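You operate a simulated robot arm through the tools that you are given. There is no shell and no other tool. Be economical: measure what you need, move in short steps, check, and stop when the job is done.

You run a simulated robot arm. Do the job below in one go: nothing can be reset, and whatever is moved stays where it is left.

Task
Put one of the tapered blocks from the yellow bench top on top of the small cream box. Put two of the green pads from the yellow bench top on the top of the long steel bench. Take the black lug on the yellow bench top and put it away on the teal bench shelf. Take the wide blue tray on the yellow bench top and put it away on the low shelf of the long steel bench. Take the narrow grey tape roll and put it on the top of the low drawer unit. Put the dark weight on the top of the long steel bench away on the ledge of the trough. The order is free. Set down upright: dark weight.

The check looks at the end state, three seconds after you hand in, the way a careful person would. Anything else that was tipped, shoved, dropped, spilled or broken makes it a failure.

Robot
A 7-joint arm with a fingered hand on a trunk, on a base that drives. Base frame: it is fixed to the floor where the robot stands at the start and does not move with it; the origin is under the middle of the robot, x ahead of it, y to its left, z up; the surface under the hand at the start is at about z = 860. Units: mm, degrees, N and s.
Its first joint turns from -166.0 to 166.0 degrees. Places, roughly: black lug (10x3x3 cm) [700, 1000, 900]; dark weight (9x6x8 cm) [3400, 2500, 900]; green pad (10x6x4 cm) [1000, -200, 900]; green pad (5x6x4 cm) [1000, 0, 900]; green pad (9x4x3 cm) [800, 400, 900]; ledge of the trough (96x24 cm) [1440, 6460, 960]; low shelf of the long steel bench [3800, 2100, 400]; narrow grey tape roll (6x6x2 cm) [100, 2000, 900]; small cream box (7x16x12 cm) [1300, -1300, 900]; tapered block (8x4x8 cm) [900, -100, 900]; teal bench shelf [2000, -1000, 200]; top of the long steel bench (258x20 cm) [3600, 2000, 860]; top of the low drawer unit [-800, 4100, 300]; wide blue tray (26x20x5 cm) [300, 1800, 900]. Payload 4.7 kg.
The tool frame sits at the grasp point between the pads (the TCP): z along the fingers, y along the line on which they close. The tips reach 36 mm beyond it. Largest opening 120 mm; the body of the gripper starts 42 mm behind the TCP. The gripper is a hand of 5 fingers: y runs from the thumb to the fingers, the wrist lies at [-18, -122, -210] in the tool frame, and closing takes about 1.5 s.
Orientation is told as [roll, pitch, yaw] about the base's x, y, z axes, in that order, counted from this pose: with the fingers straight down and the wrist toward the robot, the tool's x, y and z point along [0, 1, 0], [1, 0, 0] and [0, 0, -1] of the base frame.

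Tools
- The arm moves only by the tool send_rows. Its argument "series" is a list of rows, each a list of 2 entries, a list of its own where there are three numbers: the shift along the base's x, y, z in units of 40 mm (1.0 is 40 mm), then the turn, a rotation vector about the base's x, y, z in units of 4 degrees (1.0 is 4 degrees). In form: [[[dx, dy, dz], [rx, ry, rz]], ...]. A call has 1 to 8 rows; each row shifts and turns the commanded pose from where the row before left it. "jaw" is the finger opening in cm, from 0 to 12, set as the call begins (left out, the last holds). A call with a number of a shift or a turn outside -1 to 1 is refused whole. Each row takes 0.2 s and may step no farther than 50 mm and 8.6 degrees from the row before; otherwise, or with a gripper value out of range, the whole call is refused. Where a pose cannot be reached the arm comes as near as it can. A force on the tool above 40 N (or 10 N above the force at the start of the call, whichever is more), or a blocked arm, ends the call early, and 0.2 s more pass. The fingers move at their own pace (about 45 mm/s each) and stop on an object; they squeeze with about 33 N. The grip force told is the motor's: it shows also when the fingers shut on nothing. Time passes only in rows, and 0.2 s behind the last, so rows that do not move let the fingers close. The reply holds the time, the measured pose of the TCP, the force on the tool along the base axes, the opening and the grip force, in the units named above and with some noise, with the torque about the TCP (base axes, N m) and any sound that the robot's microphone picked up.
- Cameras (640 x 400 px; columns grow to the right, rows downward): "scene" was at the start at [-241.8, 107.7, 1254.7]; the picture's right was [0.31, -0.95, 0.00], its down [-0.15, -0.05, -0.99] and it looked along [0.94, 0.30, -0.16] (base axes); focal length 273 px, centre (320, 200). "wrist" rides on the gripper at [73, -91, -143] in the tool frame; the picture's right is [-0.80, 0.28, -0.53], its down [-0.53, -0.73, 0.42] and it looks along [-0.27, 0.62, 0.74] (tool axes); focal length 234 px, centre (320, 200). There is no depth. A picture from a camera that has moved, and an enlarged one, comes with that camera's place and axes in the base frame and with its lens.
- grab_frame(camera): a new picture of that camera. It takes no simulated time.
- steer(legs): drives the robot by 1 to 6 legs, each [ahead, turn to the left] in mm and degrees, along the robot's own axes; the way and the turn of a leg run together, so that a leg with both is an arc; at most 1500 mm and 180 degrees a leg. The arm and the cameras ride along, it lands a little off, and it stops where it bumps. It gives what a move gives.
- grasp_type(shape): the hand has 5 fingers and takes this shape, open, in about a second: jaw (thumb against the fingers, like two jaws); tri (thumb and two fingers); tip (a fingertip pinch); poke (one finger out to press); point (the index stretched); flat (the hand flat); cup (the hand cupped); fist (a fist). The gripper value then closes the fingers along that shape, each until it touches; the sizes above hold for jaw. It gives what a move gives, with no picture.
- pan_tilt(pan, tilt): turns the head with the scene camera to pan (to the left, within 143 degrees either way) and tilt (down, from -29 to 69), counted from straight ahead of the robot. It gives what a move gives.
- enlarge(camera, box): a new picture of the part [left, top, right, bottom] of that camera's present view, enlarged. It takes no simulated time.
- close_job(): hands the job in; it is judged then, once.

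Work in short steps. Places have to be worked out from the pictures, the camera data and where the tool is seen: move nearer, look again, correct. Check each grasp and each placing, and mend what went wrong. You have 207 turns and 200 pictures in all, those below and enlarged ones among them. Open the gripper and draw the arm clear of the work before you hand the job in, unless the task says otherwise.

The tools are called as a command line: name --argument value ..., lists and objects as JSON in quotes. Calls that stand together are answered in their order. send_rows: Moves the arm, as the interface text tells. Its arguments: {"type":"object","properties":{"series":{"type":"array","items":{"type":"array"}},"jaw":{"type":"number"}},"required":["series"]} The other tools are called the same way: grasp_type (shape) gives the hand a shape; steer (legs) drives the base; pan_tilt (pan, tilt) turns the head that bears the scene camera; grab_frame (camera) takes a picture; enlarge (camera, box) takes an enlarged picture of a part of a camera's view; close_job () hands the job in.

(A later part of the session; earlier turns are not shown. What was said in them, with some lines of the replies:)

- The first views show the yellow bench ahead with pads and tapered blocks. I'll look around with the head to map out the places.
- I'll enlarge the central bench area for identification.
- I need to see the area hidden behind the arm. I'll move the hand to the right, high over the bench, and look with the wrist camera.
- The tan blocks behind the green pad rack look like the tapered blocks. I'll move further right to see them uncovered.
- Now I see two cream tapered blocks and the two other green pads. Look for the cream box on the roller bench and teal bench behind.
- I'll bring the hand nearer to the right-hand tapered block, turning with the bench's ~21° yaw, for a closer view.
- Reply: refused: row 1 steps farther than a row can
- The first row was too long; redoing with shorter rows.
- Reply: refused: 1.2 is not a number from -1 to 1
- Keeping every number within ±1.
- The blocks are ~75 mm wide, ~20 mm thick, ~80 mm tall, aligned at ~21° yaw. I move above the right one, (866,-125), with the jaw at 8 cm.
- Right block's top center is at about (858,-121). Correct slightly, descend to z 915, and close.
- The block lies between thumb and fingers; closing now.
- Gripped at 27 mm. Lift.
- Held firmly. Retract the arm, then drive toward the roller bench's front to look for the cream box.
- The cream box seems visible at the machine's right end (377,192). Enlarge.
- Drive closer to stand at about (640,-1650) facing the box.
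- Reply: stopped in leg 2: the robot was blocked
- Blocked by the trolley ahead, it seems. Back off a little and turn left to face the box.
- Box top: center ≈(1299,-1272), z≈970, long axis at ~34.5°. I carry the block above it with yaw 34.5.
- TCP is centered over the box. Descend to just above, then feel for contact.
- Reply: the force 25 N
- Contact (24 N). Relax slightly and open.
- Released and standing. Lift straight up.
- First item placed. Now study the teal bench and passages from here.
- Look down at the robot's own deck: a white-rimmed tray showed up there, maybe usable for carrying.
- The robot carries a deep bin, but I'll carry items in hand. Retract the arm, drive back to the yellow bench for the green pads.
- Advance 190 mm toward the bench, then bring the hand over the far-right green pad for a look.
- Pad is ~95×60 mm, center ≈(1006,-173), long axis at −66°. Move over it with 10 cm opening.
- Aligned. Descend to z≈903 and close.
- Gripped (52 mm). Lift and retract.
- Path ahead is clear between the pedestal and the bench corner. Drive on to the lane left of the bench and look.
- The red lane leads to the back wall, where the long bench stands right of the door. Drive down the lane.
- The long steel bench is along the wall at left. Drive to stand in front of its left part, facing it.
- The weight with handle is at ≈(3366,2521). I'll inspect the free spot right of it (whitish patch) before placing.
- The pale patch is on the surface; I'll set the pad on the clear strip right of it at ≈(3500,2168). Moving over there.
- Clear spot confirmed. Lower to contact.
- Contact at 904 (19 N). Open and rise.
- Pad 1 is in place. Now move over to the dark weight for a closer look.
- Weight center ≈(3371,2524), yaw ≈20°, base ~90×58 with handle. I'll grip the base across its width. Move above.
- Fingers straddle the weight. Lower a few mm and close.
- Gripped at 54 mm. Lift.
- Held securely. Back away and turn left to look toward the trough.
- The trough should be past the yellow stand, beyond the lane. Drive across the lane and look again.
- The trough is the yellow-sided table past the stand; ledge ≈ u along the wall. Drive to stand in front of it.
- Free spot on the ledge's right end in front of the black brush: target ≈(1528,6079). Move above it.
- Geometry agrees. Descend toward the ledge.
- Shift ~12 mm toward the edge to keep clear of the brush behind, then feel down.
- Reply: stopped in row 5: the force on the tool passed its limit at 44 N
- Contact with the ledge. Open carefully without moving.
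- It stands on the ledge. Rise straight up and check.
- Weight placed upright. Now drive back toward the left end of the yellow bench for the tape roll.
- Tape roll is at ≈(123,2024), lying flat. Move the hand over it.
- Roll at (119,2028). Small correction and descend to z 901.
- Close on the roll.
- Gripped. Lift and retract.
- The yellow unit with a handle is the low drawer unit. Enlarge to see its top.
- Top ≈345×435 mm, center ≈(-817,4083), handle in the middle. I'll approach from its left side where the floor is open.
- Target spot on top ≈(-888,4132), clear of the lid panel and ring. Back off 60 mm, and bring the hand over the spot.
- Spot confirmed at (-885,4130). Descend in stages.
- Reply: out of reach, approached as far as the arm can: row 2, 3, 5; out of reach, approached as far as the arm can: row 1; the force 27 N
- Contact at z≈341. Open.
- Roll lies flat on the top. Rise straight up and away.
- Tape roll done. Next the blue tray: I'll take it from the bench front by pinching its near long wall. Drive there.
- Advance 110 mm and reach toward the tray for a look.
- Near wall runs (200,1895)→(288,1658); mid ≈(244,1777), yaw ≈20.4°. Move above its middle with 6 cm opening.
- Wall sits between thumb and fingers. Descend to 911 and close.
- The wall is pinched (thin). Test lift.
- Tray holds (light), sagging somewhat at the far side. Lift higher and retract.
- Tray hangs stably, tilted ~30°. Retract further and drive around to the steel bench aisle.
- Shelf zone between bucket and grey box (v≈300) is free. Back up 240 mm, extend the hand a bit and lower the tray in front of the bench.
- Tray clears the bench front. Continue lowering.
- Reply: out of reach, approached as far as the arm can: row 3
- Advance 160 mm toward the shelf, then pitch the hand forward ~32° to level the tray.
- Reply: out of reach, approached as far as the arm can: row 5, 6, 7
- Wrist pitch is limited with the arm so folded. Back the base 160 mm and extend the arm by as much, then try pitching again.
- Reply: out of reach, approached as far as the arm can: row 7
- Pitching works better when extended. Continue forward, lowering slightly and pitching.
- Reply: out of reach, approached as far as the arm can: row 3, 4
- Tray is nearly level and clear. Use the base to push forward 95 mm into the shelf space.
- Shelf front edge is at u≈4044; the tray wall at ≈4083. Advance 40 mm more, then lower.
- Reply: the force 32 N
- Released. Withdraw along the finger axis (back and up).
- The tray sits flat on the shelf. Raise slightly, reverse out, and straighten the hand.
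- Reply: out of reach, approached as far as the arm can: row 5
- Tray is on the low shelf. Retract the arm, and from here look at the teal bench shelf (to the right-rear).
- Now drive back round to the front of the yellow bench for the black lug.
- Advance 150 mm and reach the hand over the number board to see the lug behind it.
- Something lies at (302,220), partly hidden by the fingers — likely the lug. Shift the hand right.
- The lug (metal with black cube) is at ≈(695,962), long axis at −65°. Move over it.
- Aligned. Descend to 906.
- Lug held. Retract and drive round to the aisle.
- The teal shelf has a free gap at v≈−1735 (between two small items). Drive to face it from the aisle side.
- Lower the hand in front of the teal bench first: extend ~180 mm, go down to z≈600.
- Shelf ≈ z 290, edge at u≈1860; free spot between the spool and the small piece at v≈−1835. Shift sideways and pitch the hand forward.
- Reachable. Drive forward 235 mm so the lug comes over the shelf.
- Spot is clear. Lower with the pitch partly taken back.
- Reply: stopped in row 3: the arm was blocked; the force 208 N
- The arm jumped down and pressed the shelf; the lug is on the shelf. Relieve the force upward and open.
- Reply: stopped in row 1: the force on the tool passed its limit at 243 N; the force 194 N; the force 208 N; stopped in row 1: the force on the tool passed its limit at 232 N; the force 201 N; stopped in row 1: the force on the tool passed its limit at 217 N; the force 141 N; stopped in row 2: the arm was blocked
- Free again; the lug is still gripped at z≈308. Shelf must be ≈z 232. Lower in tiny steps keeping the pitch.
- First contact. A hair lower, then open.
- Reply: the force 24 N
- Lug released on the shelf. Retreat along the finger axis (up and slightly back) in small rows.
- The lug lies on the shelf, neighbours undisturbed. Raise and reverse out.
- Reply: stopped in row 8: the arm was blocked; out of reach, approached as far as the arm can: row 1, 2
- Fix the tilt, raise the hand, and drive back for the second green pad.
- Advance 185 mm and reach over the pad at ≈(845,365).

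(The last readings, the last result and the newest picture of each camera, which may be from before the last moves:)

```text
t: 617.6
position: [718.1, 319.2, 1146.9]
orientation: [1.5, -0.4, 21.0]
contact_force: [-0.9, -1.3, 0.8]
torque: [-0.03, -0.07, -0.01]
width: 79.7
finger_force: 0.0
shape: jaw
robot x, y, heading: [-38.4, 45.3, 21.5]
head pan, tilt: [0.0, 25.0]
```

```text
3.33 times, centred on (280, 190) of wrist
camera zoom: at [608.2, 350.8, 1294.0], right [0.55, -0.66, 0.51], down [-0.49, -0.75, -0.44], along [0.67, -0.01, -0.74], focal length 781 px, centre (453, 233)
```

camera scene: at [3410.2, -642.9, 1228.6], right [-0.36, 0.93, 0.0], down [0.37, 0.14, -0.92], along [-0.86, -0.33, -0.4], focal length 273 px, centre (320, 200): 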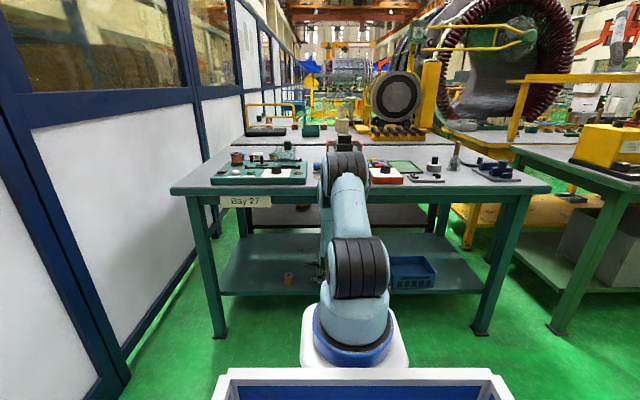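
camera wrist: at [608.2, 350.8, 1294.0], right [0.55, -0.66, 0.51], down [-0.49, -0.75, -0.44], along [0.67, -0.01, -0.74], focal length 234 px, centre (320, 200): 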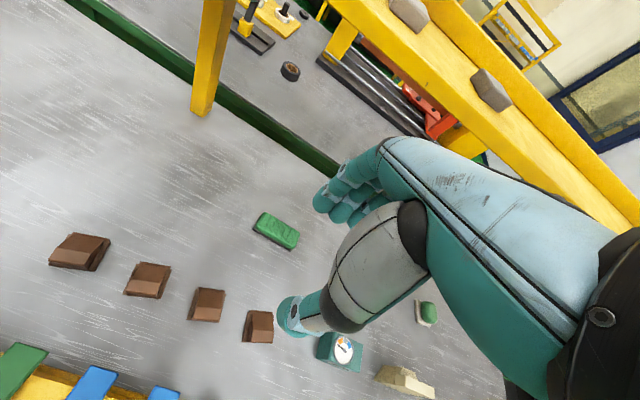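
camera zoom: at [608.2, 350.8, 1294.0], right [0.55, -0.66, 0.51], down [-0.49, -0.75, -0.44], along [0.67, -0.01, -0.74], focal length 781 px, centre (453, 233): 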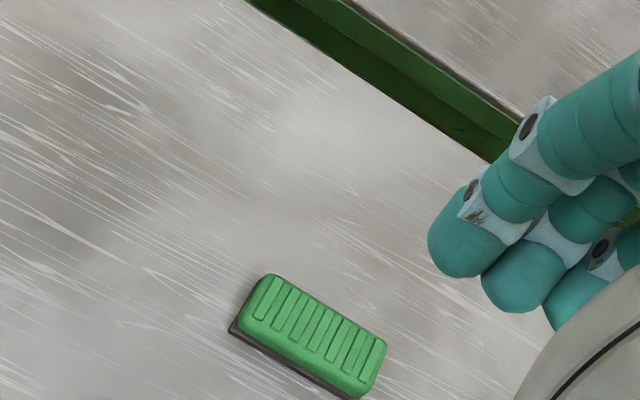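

Pad center ≈(840,355), yaw 21°. Move above and descend.

send_rows --series '[[[1, 0.3, 0], [0, 0, 0]], [[1, 0.3, -0.5], [0, 0, 0]], [[1, 0.3, -0.5], [0, 0, 0]], [[0.05, 0, -1], [0, 0, 0]], [[0, 0, -1], [0, 0, 0]]]'

grab_frame --camera "wrist"

```text
t: 618.8
position: [842.3, 353.1, 1028.4]
orientation: [1.4, -0.4, 21.1]
contact_force: [-0.8, 0.2, 1.2]
torque: [0.0, -0.04, 0.03]
width: 80.0
finger_force: 0.0
shape: jaw
robot x, y, heading: [-40.9, 49.0, 21.5]
head pan, tilt: [0.0, 25.0]
```

```text
36 pictures are left
camera wrist: at [731.5, 386.5, 1173.4], right [0.55, -0.66, 0.51], down [-0.49, -0.75, -0.44], along [0.67, -0.01, -0.74], focal length 234 px, centre (320, 200)
```

wrist: 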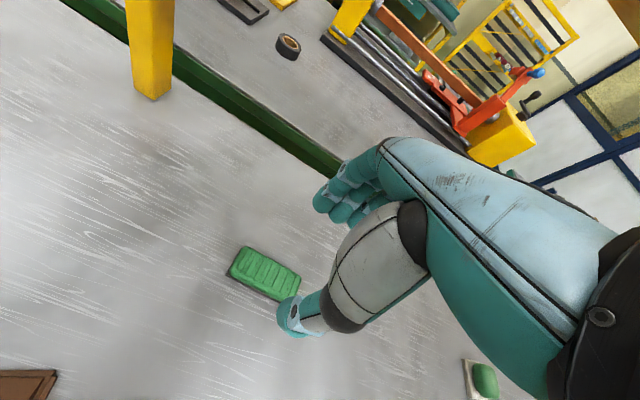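

send_rows --series '[[[0, 0.13, -0.9], [0, 0, 0]], [[0, 0, -0.9], [0, 0, 0]], [[0, 0, -0.8], [0, 0, 0]], [[0, 0, -0.5], [0, 0, 0]]]'

grab_frame --camera "wrist"

send_rows --series '[[[0, 0, 0], [0, 0, 0]], [[0, 0, 0], [0, 0, 0]], [[0, 0, 0], [0, 0, 0]], [[0, 0, 0], [0, 0, 0]], [[0, 0, 0], [0, 0, 0]], [[0, 0, 0], [0, 0, 0]]]' --jaw 0

```text
t: 619.8
position: [838.7, 359.4, 903.6]
orientation: [1.4, -0.1, 21.0]
contact_force: [-0.6, 0.3, 0.2]
torque: [-0.01, 0.0, -0.01]
width: 79.7
finger_force: 0.0
shape: jaw
robot x, y, heading: [-40.6, 48.0, 21.5]
head pan, tilt: [0.0, 25.0]
```

```text
35 pictures are left
camera wrist: at [729.8, 392.3, 1048.9], right [0.55, -0.66, 0.51], down [-0.49, -0.75, -0.44], along [0.67, -0.01, -0.74], focal length 234 px, centre (320, 200)
```

wrist: 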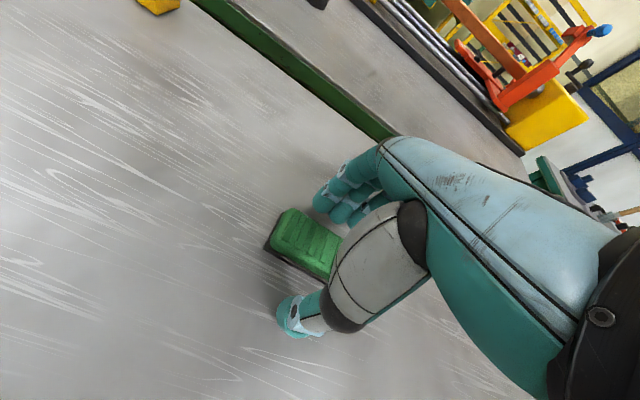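

```text
t: 621.2
position: [839.4, 360.6, 902.5]
orientation: [1.4, -0.2, 21.0]
contact_force: [-0.3, -1.1, 0.8]
torque: [0.01, -0.02, 0.0]
width: 34.5
finger_force: 33.3
shape: jaw
robot x, y, heading: [-41.4, 47.5, 21.4]
head pan, tilt: [0.0, 25.0]
```

Gripped (34.5 mm). Lift and retract.

send_rows --series '[[[0, 0, 0.5], [0, 0, 0]], [[0, 0, 0.9], [0, 0, 0]], [[0, 0, 0.9], [0, 0, 0]], [[0, 0, 0.9], [0, 0, 0]], [[0, 0, 0.9], [0, 0, 0]], [[-0.6, -0.24, 0.9], [0, 0, 0]], [[-0.8, -0.32, 0.7], [0, 0, 0]], [[-0.8, -0.32, 0.5], [0, 0, 0]]]'

send_rows --series '[[[-0.93, -0.37, 0], [0, 0, 0]], [[-0.93, -0.37, 0], [0, 0, 0]], [[-0.93, -0.37, 0], [0, 0, 0]], [[-0.93, -0.37, 0], [0, 0, 0]], [[-0.93, -0.37, 0], [0, 0, 0]], [[-0.93, -0.37, 0], [0, 0, 0]]]'

grab_frame --camera "wrist"

```text
t: 623.0
position: [753.6, 325.2, 1146.8]
orientation: [1.4, 0.0, 21.1]
contact_force: [0.3, 0.2, -2.1]
torque: [0.03, 0.07, 0.02]
width: 34.5
finger_force: 32.8
shape: jaw
robot x, y, heading: [-39.7, 46.8, 21.5]
head pan, tilt: [0.0, 25.0]
```

```text
t: 624.4
position: [531.0, 233.8, 1151.0]
orientation: [1.4, 0.0, 21.2]
contact_force: [0.3, 0.7, -2.3]
torque: [-0.02, 0.04, -0.02]
width: 34.5
finger_force: 33.0
shape: jaw
robot x, y, heading: [-38.6, 47.2, 21.7]
head pan, tilt: [0.0, 25.0]
```

```text
34 pictures are left
camera wrist: at [420.7, 266.4, 1297.9], right [0.55, -0.66, 0.51], down [-0.5, -0.75, -0.44], along [0.67, -0.01, -0.74], focal length 234 px, centre (320, 200)
```

wrist: 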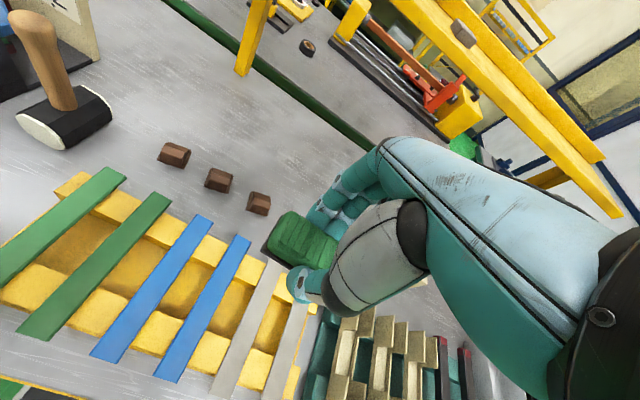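

steer --legs '[[-250, 0], [0, 86], [1500, 0], [1089, 0], [0, -86.2], [1500, 0]]'

```text
t: 652.7
position: [964.4, 3172.2, 1152.0]
orientation: [1.4, -0.2, 22.2]
contact_force: [0.0, -0.5, -0.2]
torque: [-0.01, 0.02, 0.0]
width: 33.9
finger_force: 32.5
shape: jaw
robot x, y, heading: [400.4, 2976.1, 22.6]
head pan, tilt: [0.0, 25.0]
```

steer --legs '[[0, -0.8], [1283, 0], [0, -70.4], [1500, 0], [510, 0], [0, 70]]'

grab_frame --camera "wrist"

grab_frame --camera "scene"

```text
t: 675.3
position: [3545.7, 2164.3, 1154.7]
orientation: [1.5, -0.2, 21.8]
contact_force: [-0.1, -0.1, -1.0]
torque: [0.02, 0.04, -0.01]
width: 33.8
finger_force: 32.5
shape: jaw
robot x, y, heading: [2979.1, 1967.6, 22.0]
head pan, tilt: [0.0, 25.0]
```

```text
33 pictures are left
camera wrist: at [3434.9, 2196.1, 1298.5], right [0.56, -0.65, 0.51], down [-0.49, -0.76, -0.44], along [0.67, 0.0, -0.74], focal length 234 px, centre (320, 200)
```

wrist: 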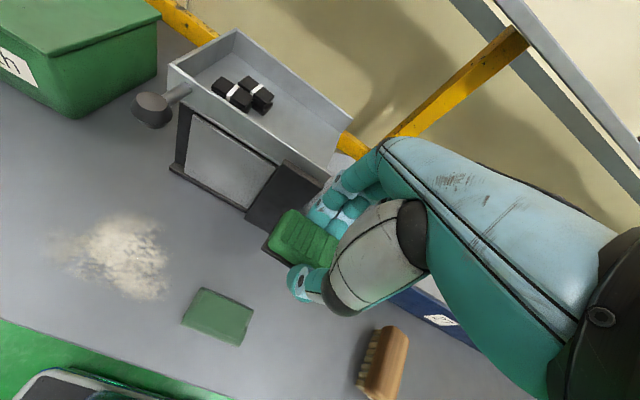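

```text
32 pictures are left
camera scene: at [2727.6, 1954.9, 1229.3], right [0.38, -0.93, 0.0], down [-0.39, -0.16, -0.91], along [0.84, 0.34, -0.42], focal length 273 px, centre (320, 200)
```

scene: 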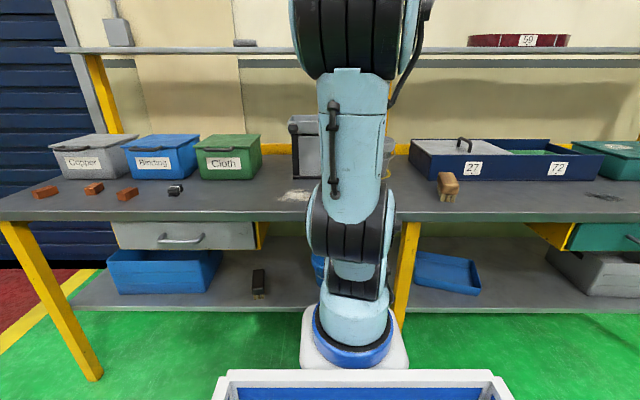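

Target for pad 2: ≈(3566,2009), between pad 1 and the brush. Move there and lower.

send_rows --series '[[[0.13, -0.98, 0], [0, 0, 0]], [[0.13, -0.98, 0], [0, 0, 0]], [[0.13, -0.98, 0], [0, 0, 0]], [[0.13, -0.94, -0.5], [0, 0, 0]], [[0, 0, -1], [0, 0, 0]], [[0, 0, -1], [0, 0, 0]], [[0, 0, -1], [0, 0, 0]], [[0, 0, -0.8], [0, 0, 0]]]'

grab_frame --camera "wrist"

```text
t: 677.1
position: [3565.7, 2008.1, 978.9]
orientation: [1.2, -0.2, 21.8]
contact_force: [-0.2, 0.3, -0.5]
torque: [0.03, 0.02, 0.01]
width: 33.9
finger_force: 33.2
shape: jaw
robot x, y, heading: [2978.1, 1971.7, 22.1]
head pan, tilt: [0.0, 25.0]
```

```text
31 pictures are left
camera wrist: at [3455.8, 2039.4, 1124.9], right [0.56, -0.65, 0.51], down [-0.48, -0.76, -0.44], along [0.67, 0.0, -0.74], focal length 234 px, centre (320, 200)
```

wrist: 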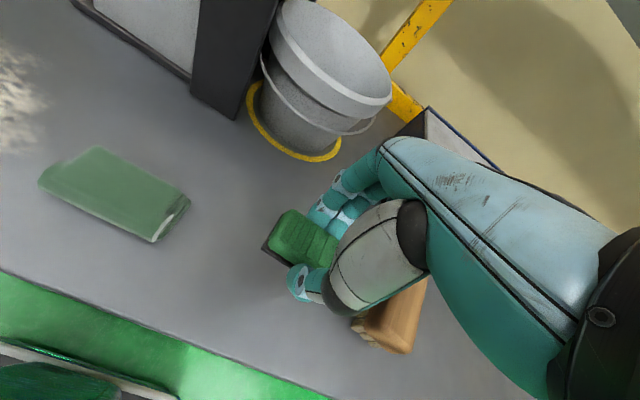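

send_rows --series '[[[-0.15, 0.38, -0.5], [0, 0, 0]], [[0, 0, -0.7], [0, 0, 0]], [[0, 0, -0.5], [0, 0, 0]], [[0, 0, -0.1], [0, 0, 0]]]'

send_rows --series '[[[0, 0, -0.1], [0, 0, 0]], [[0, 0, -0.08], [0, 0, 0]]]'

```text
t: 678.1
position: [3559.2, 2023.4, 907.7]
orientation: [1.4, -0.3, 21.8]
contact_force: [0.0, -0.1, -0.9]
torque: [-0.01, -0.01, -0.01]
width: 33.9
finger_force: 33.0
shape: jaw
robot x, y, heading: [2977.9, 1973.0, 21.9]
head pan, tilt: [0.0, 25.0]
```

```text
t: 678.7
position: [3559.4, 2024.7, 902.6]
orientation: [1.3, -0.1, 21.8]
contact_force: [-0.6, 0.2, 4.7]
torque: [0.02, -0.05, 0.0]
width: 33.9
finger_force: 32.8
shape: jaw
robot x, y, heading: [2980.4, 1969.0, 21.9]
head pan, tilt: [0.0, 25.0]
```

Touching. Settle 2 mm more, open and rise.

send_rows --series '[[[0, 0, -0.04], [0, 0, 0]], [[0, 0, 0], [0, 0, 0]]]'

send_rows --series '[[[0, 0, 0], [0, 0, 0]], [[0, 0, 0], [0, 0, 0]], [[0, 0, 0], [0, 0, 0]], [[0, 0, 0], [0, 0, 0]], [[0, 0, 0.6], [0, 0, 0]], [[0, 0, 1], [0, 0, 0]], [[0, 0, 1], [0, 0, 0]], [[0, 0, 1], [0, 0, 0]]]' --jaw 7

grab_frame --camera "wrist"

```text
t: 679.3
position: [3559.2, 2025.8, 900.8]
orientation: [1.2, -0.3, 21.7]
contact_force: [2.0, 0.6, 15.2]
torque: [0.01, -0.2, 0.02]
width: 34.8
finger_force: 33.5
shape: jaw
robot x, y, heading: [2974.3, 1971.7, 22.3]
head pan, tilt: [0.0, 25.0]
```

```text
t: 681.1
position: [3560.0, 2025.0, 1044.9]
orientation: [1.4, 0.0, 21.8]
contact_force: [-0.1, 0.1, -0.4]
torque: [0.03, 0.04, 0.03]
width: 69.5
finger_force: 0.0
shape: jaw
robot x, y, heading: [2974.9, 1972.8, 22.3]
head pan, tilt: [0.0, 25.0]
```

```text
30 pictures are left
camera wrist: at [3449.6, 2056.5, 1191.9], right [0.56, -0.66, 0.51], down [-0.49, -0.76, -0.44], along [0.67, 0.0, -0.74], focal length 234 px, centre (320, 200)
```

wrist: 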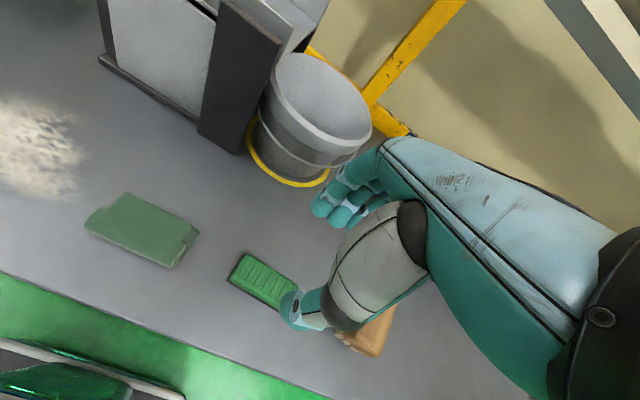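

Both pads are on the steel bench. Draw the arm clear and back off.

send_rows --series '[[[0, 0, 1], [0, 0, 0]], [[0, 0, 1], [0, 0, 0]], [[-0.8, -0.3, 0.6], [0, 0, 0]], [[-0.93, -0.37, 0], [0, 0, 0]], [[-0.93, -0.37, 0], [0, 0, 0]], [[-0.93, -0.37, 0], [0, 0, 0]]]' --jaw 12

steer --legs '[[-400, 0]]'

pan_tilt --pan 12 --tilt 25

grab_frame --camera "scene"

```text
t: 682.5
position: [3416.4, 1968.7, 1147.4]
orientation: [1.5, -0.2, 21.9]
contact_force: [1.2, -0.1, -0.1]
torque: [0.01, 0.02, 0.0]
width: 119.9
finger_force: 0.0
shape: jaw
robot x, y, heading: [2979.4, 1973.0, 21.8]
head pan, tilt: [0.0, 25.0]
```

```text
t: 684.9
position: [3051.7, 1820.5, 1146.8]
orientation: [1.4, -0.3, 21.5]
contact_force: [0.4, 0.8, 0.3]
torque: [0.0, -0.04, -0.01]
width: 119.8
finger_force: 0.0
shape: jaw
robot x, y, heading: [2612.1, 1822.5, 21.7]
head pan, tilt: [0.0, 25.0]
```

```text
t: 685.7
position: [3051.9, 1819.8, 1147.8]
orientation: [1.4, -0.2, 21.5]
contact_force: [-0.1, -0.1, -0.5]
torque: [0.0, -0.02, -0.02]
width: 119.8
finger_force: 0.1
shape: jaw
robot x, y, heading: [2615.0, 1822.3, 21.9]
head pan, tilt: [12.0, 25.0]
```

```text
29 pictures are left
camera scene: at [2353.1, 1825.8, 1229.3], right [0.56, -0.83, 0.0], down [-0.35, -0.24, -0.91], along [0.75, 0.5, -0.42], focal length 273 px, centre (320, 200)
```

scene: 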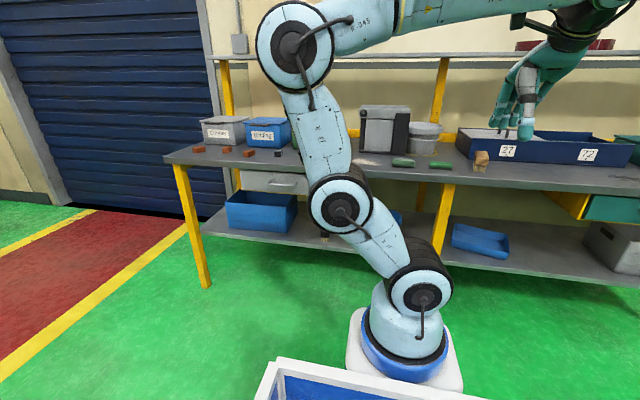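

Both pads rest on the bench top, the tray is on the low shelf, the gripper is open and the arm is clear, so I hand in.

close_job

```text
The job is handed in.
```

I placed all seven items where the task asked and handed the job in with the gripper open and the arm clear. Two mishaps on the way could count against it:

- **Lug on the teal shelf:** the arm jumped while lowering the lug and pressed on the shelf with about 200 N. I freed it and set the lug down again. It lies on the shelf and the neighbouring items looked undisturbed.
- **Base bump:** on the way to the cream box the base was blocked once, apparently by the trolley. I backed off and did not check whether the trolley had moved.
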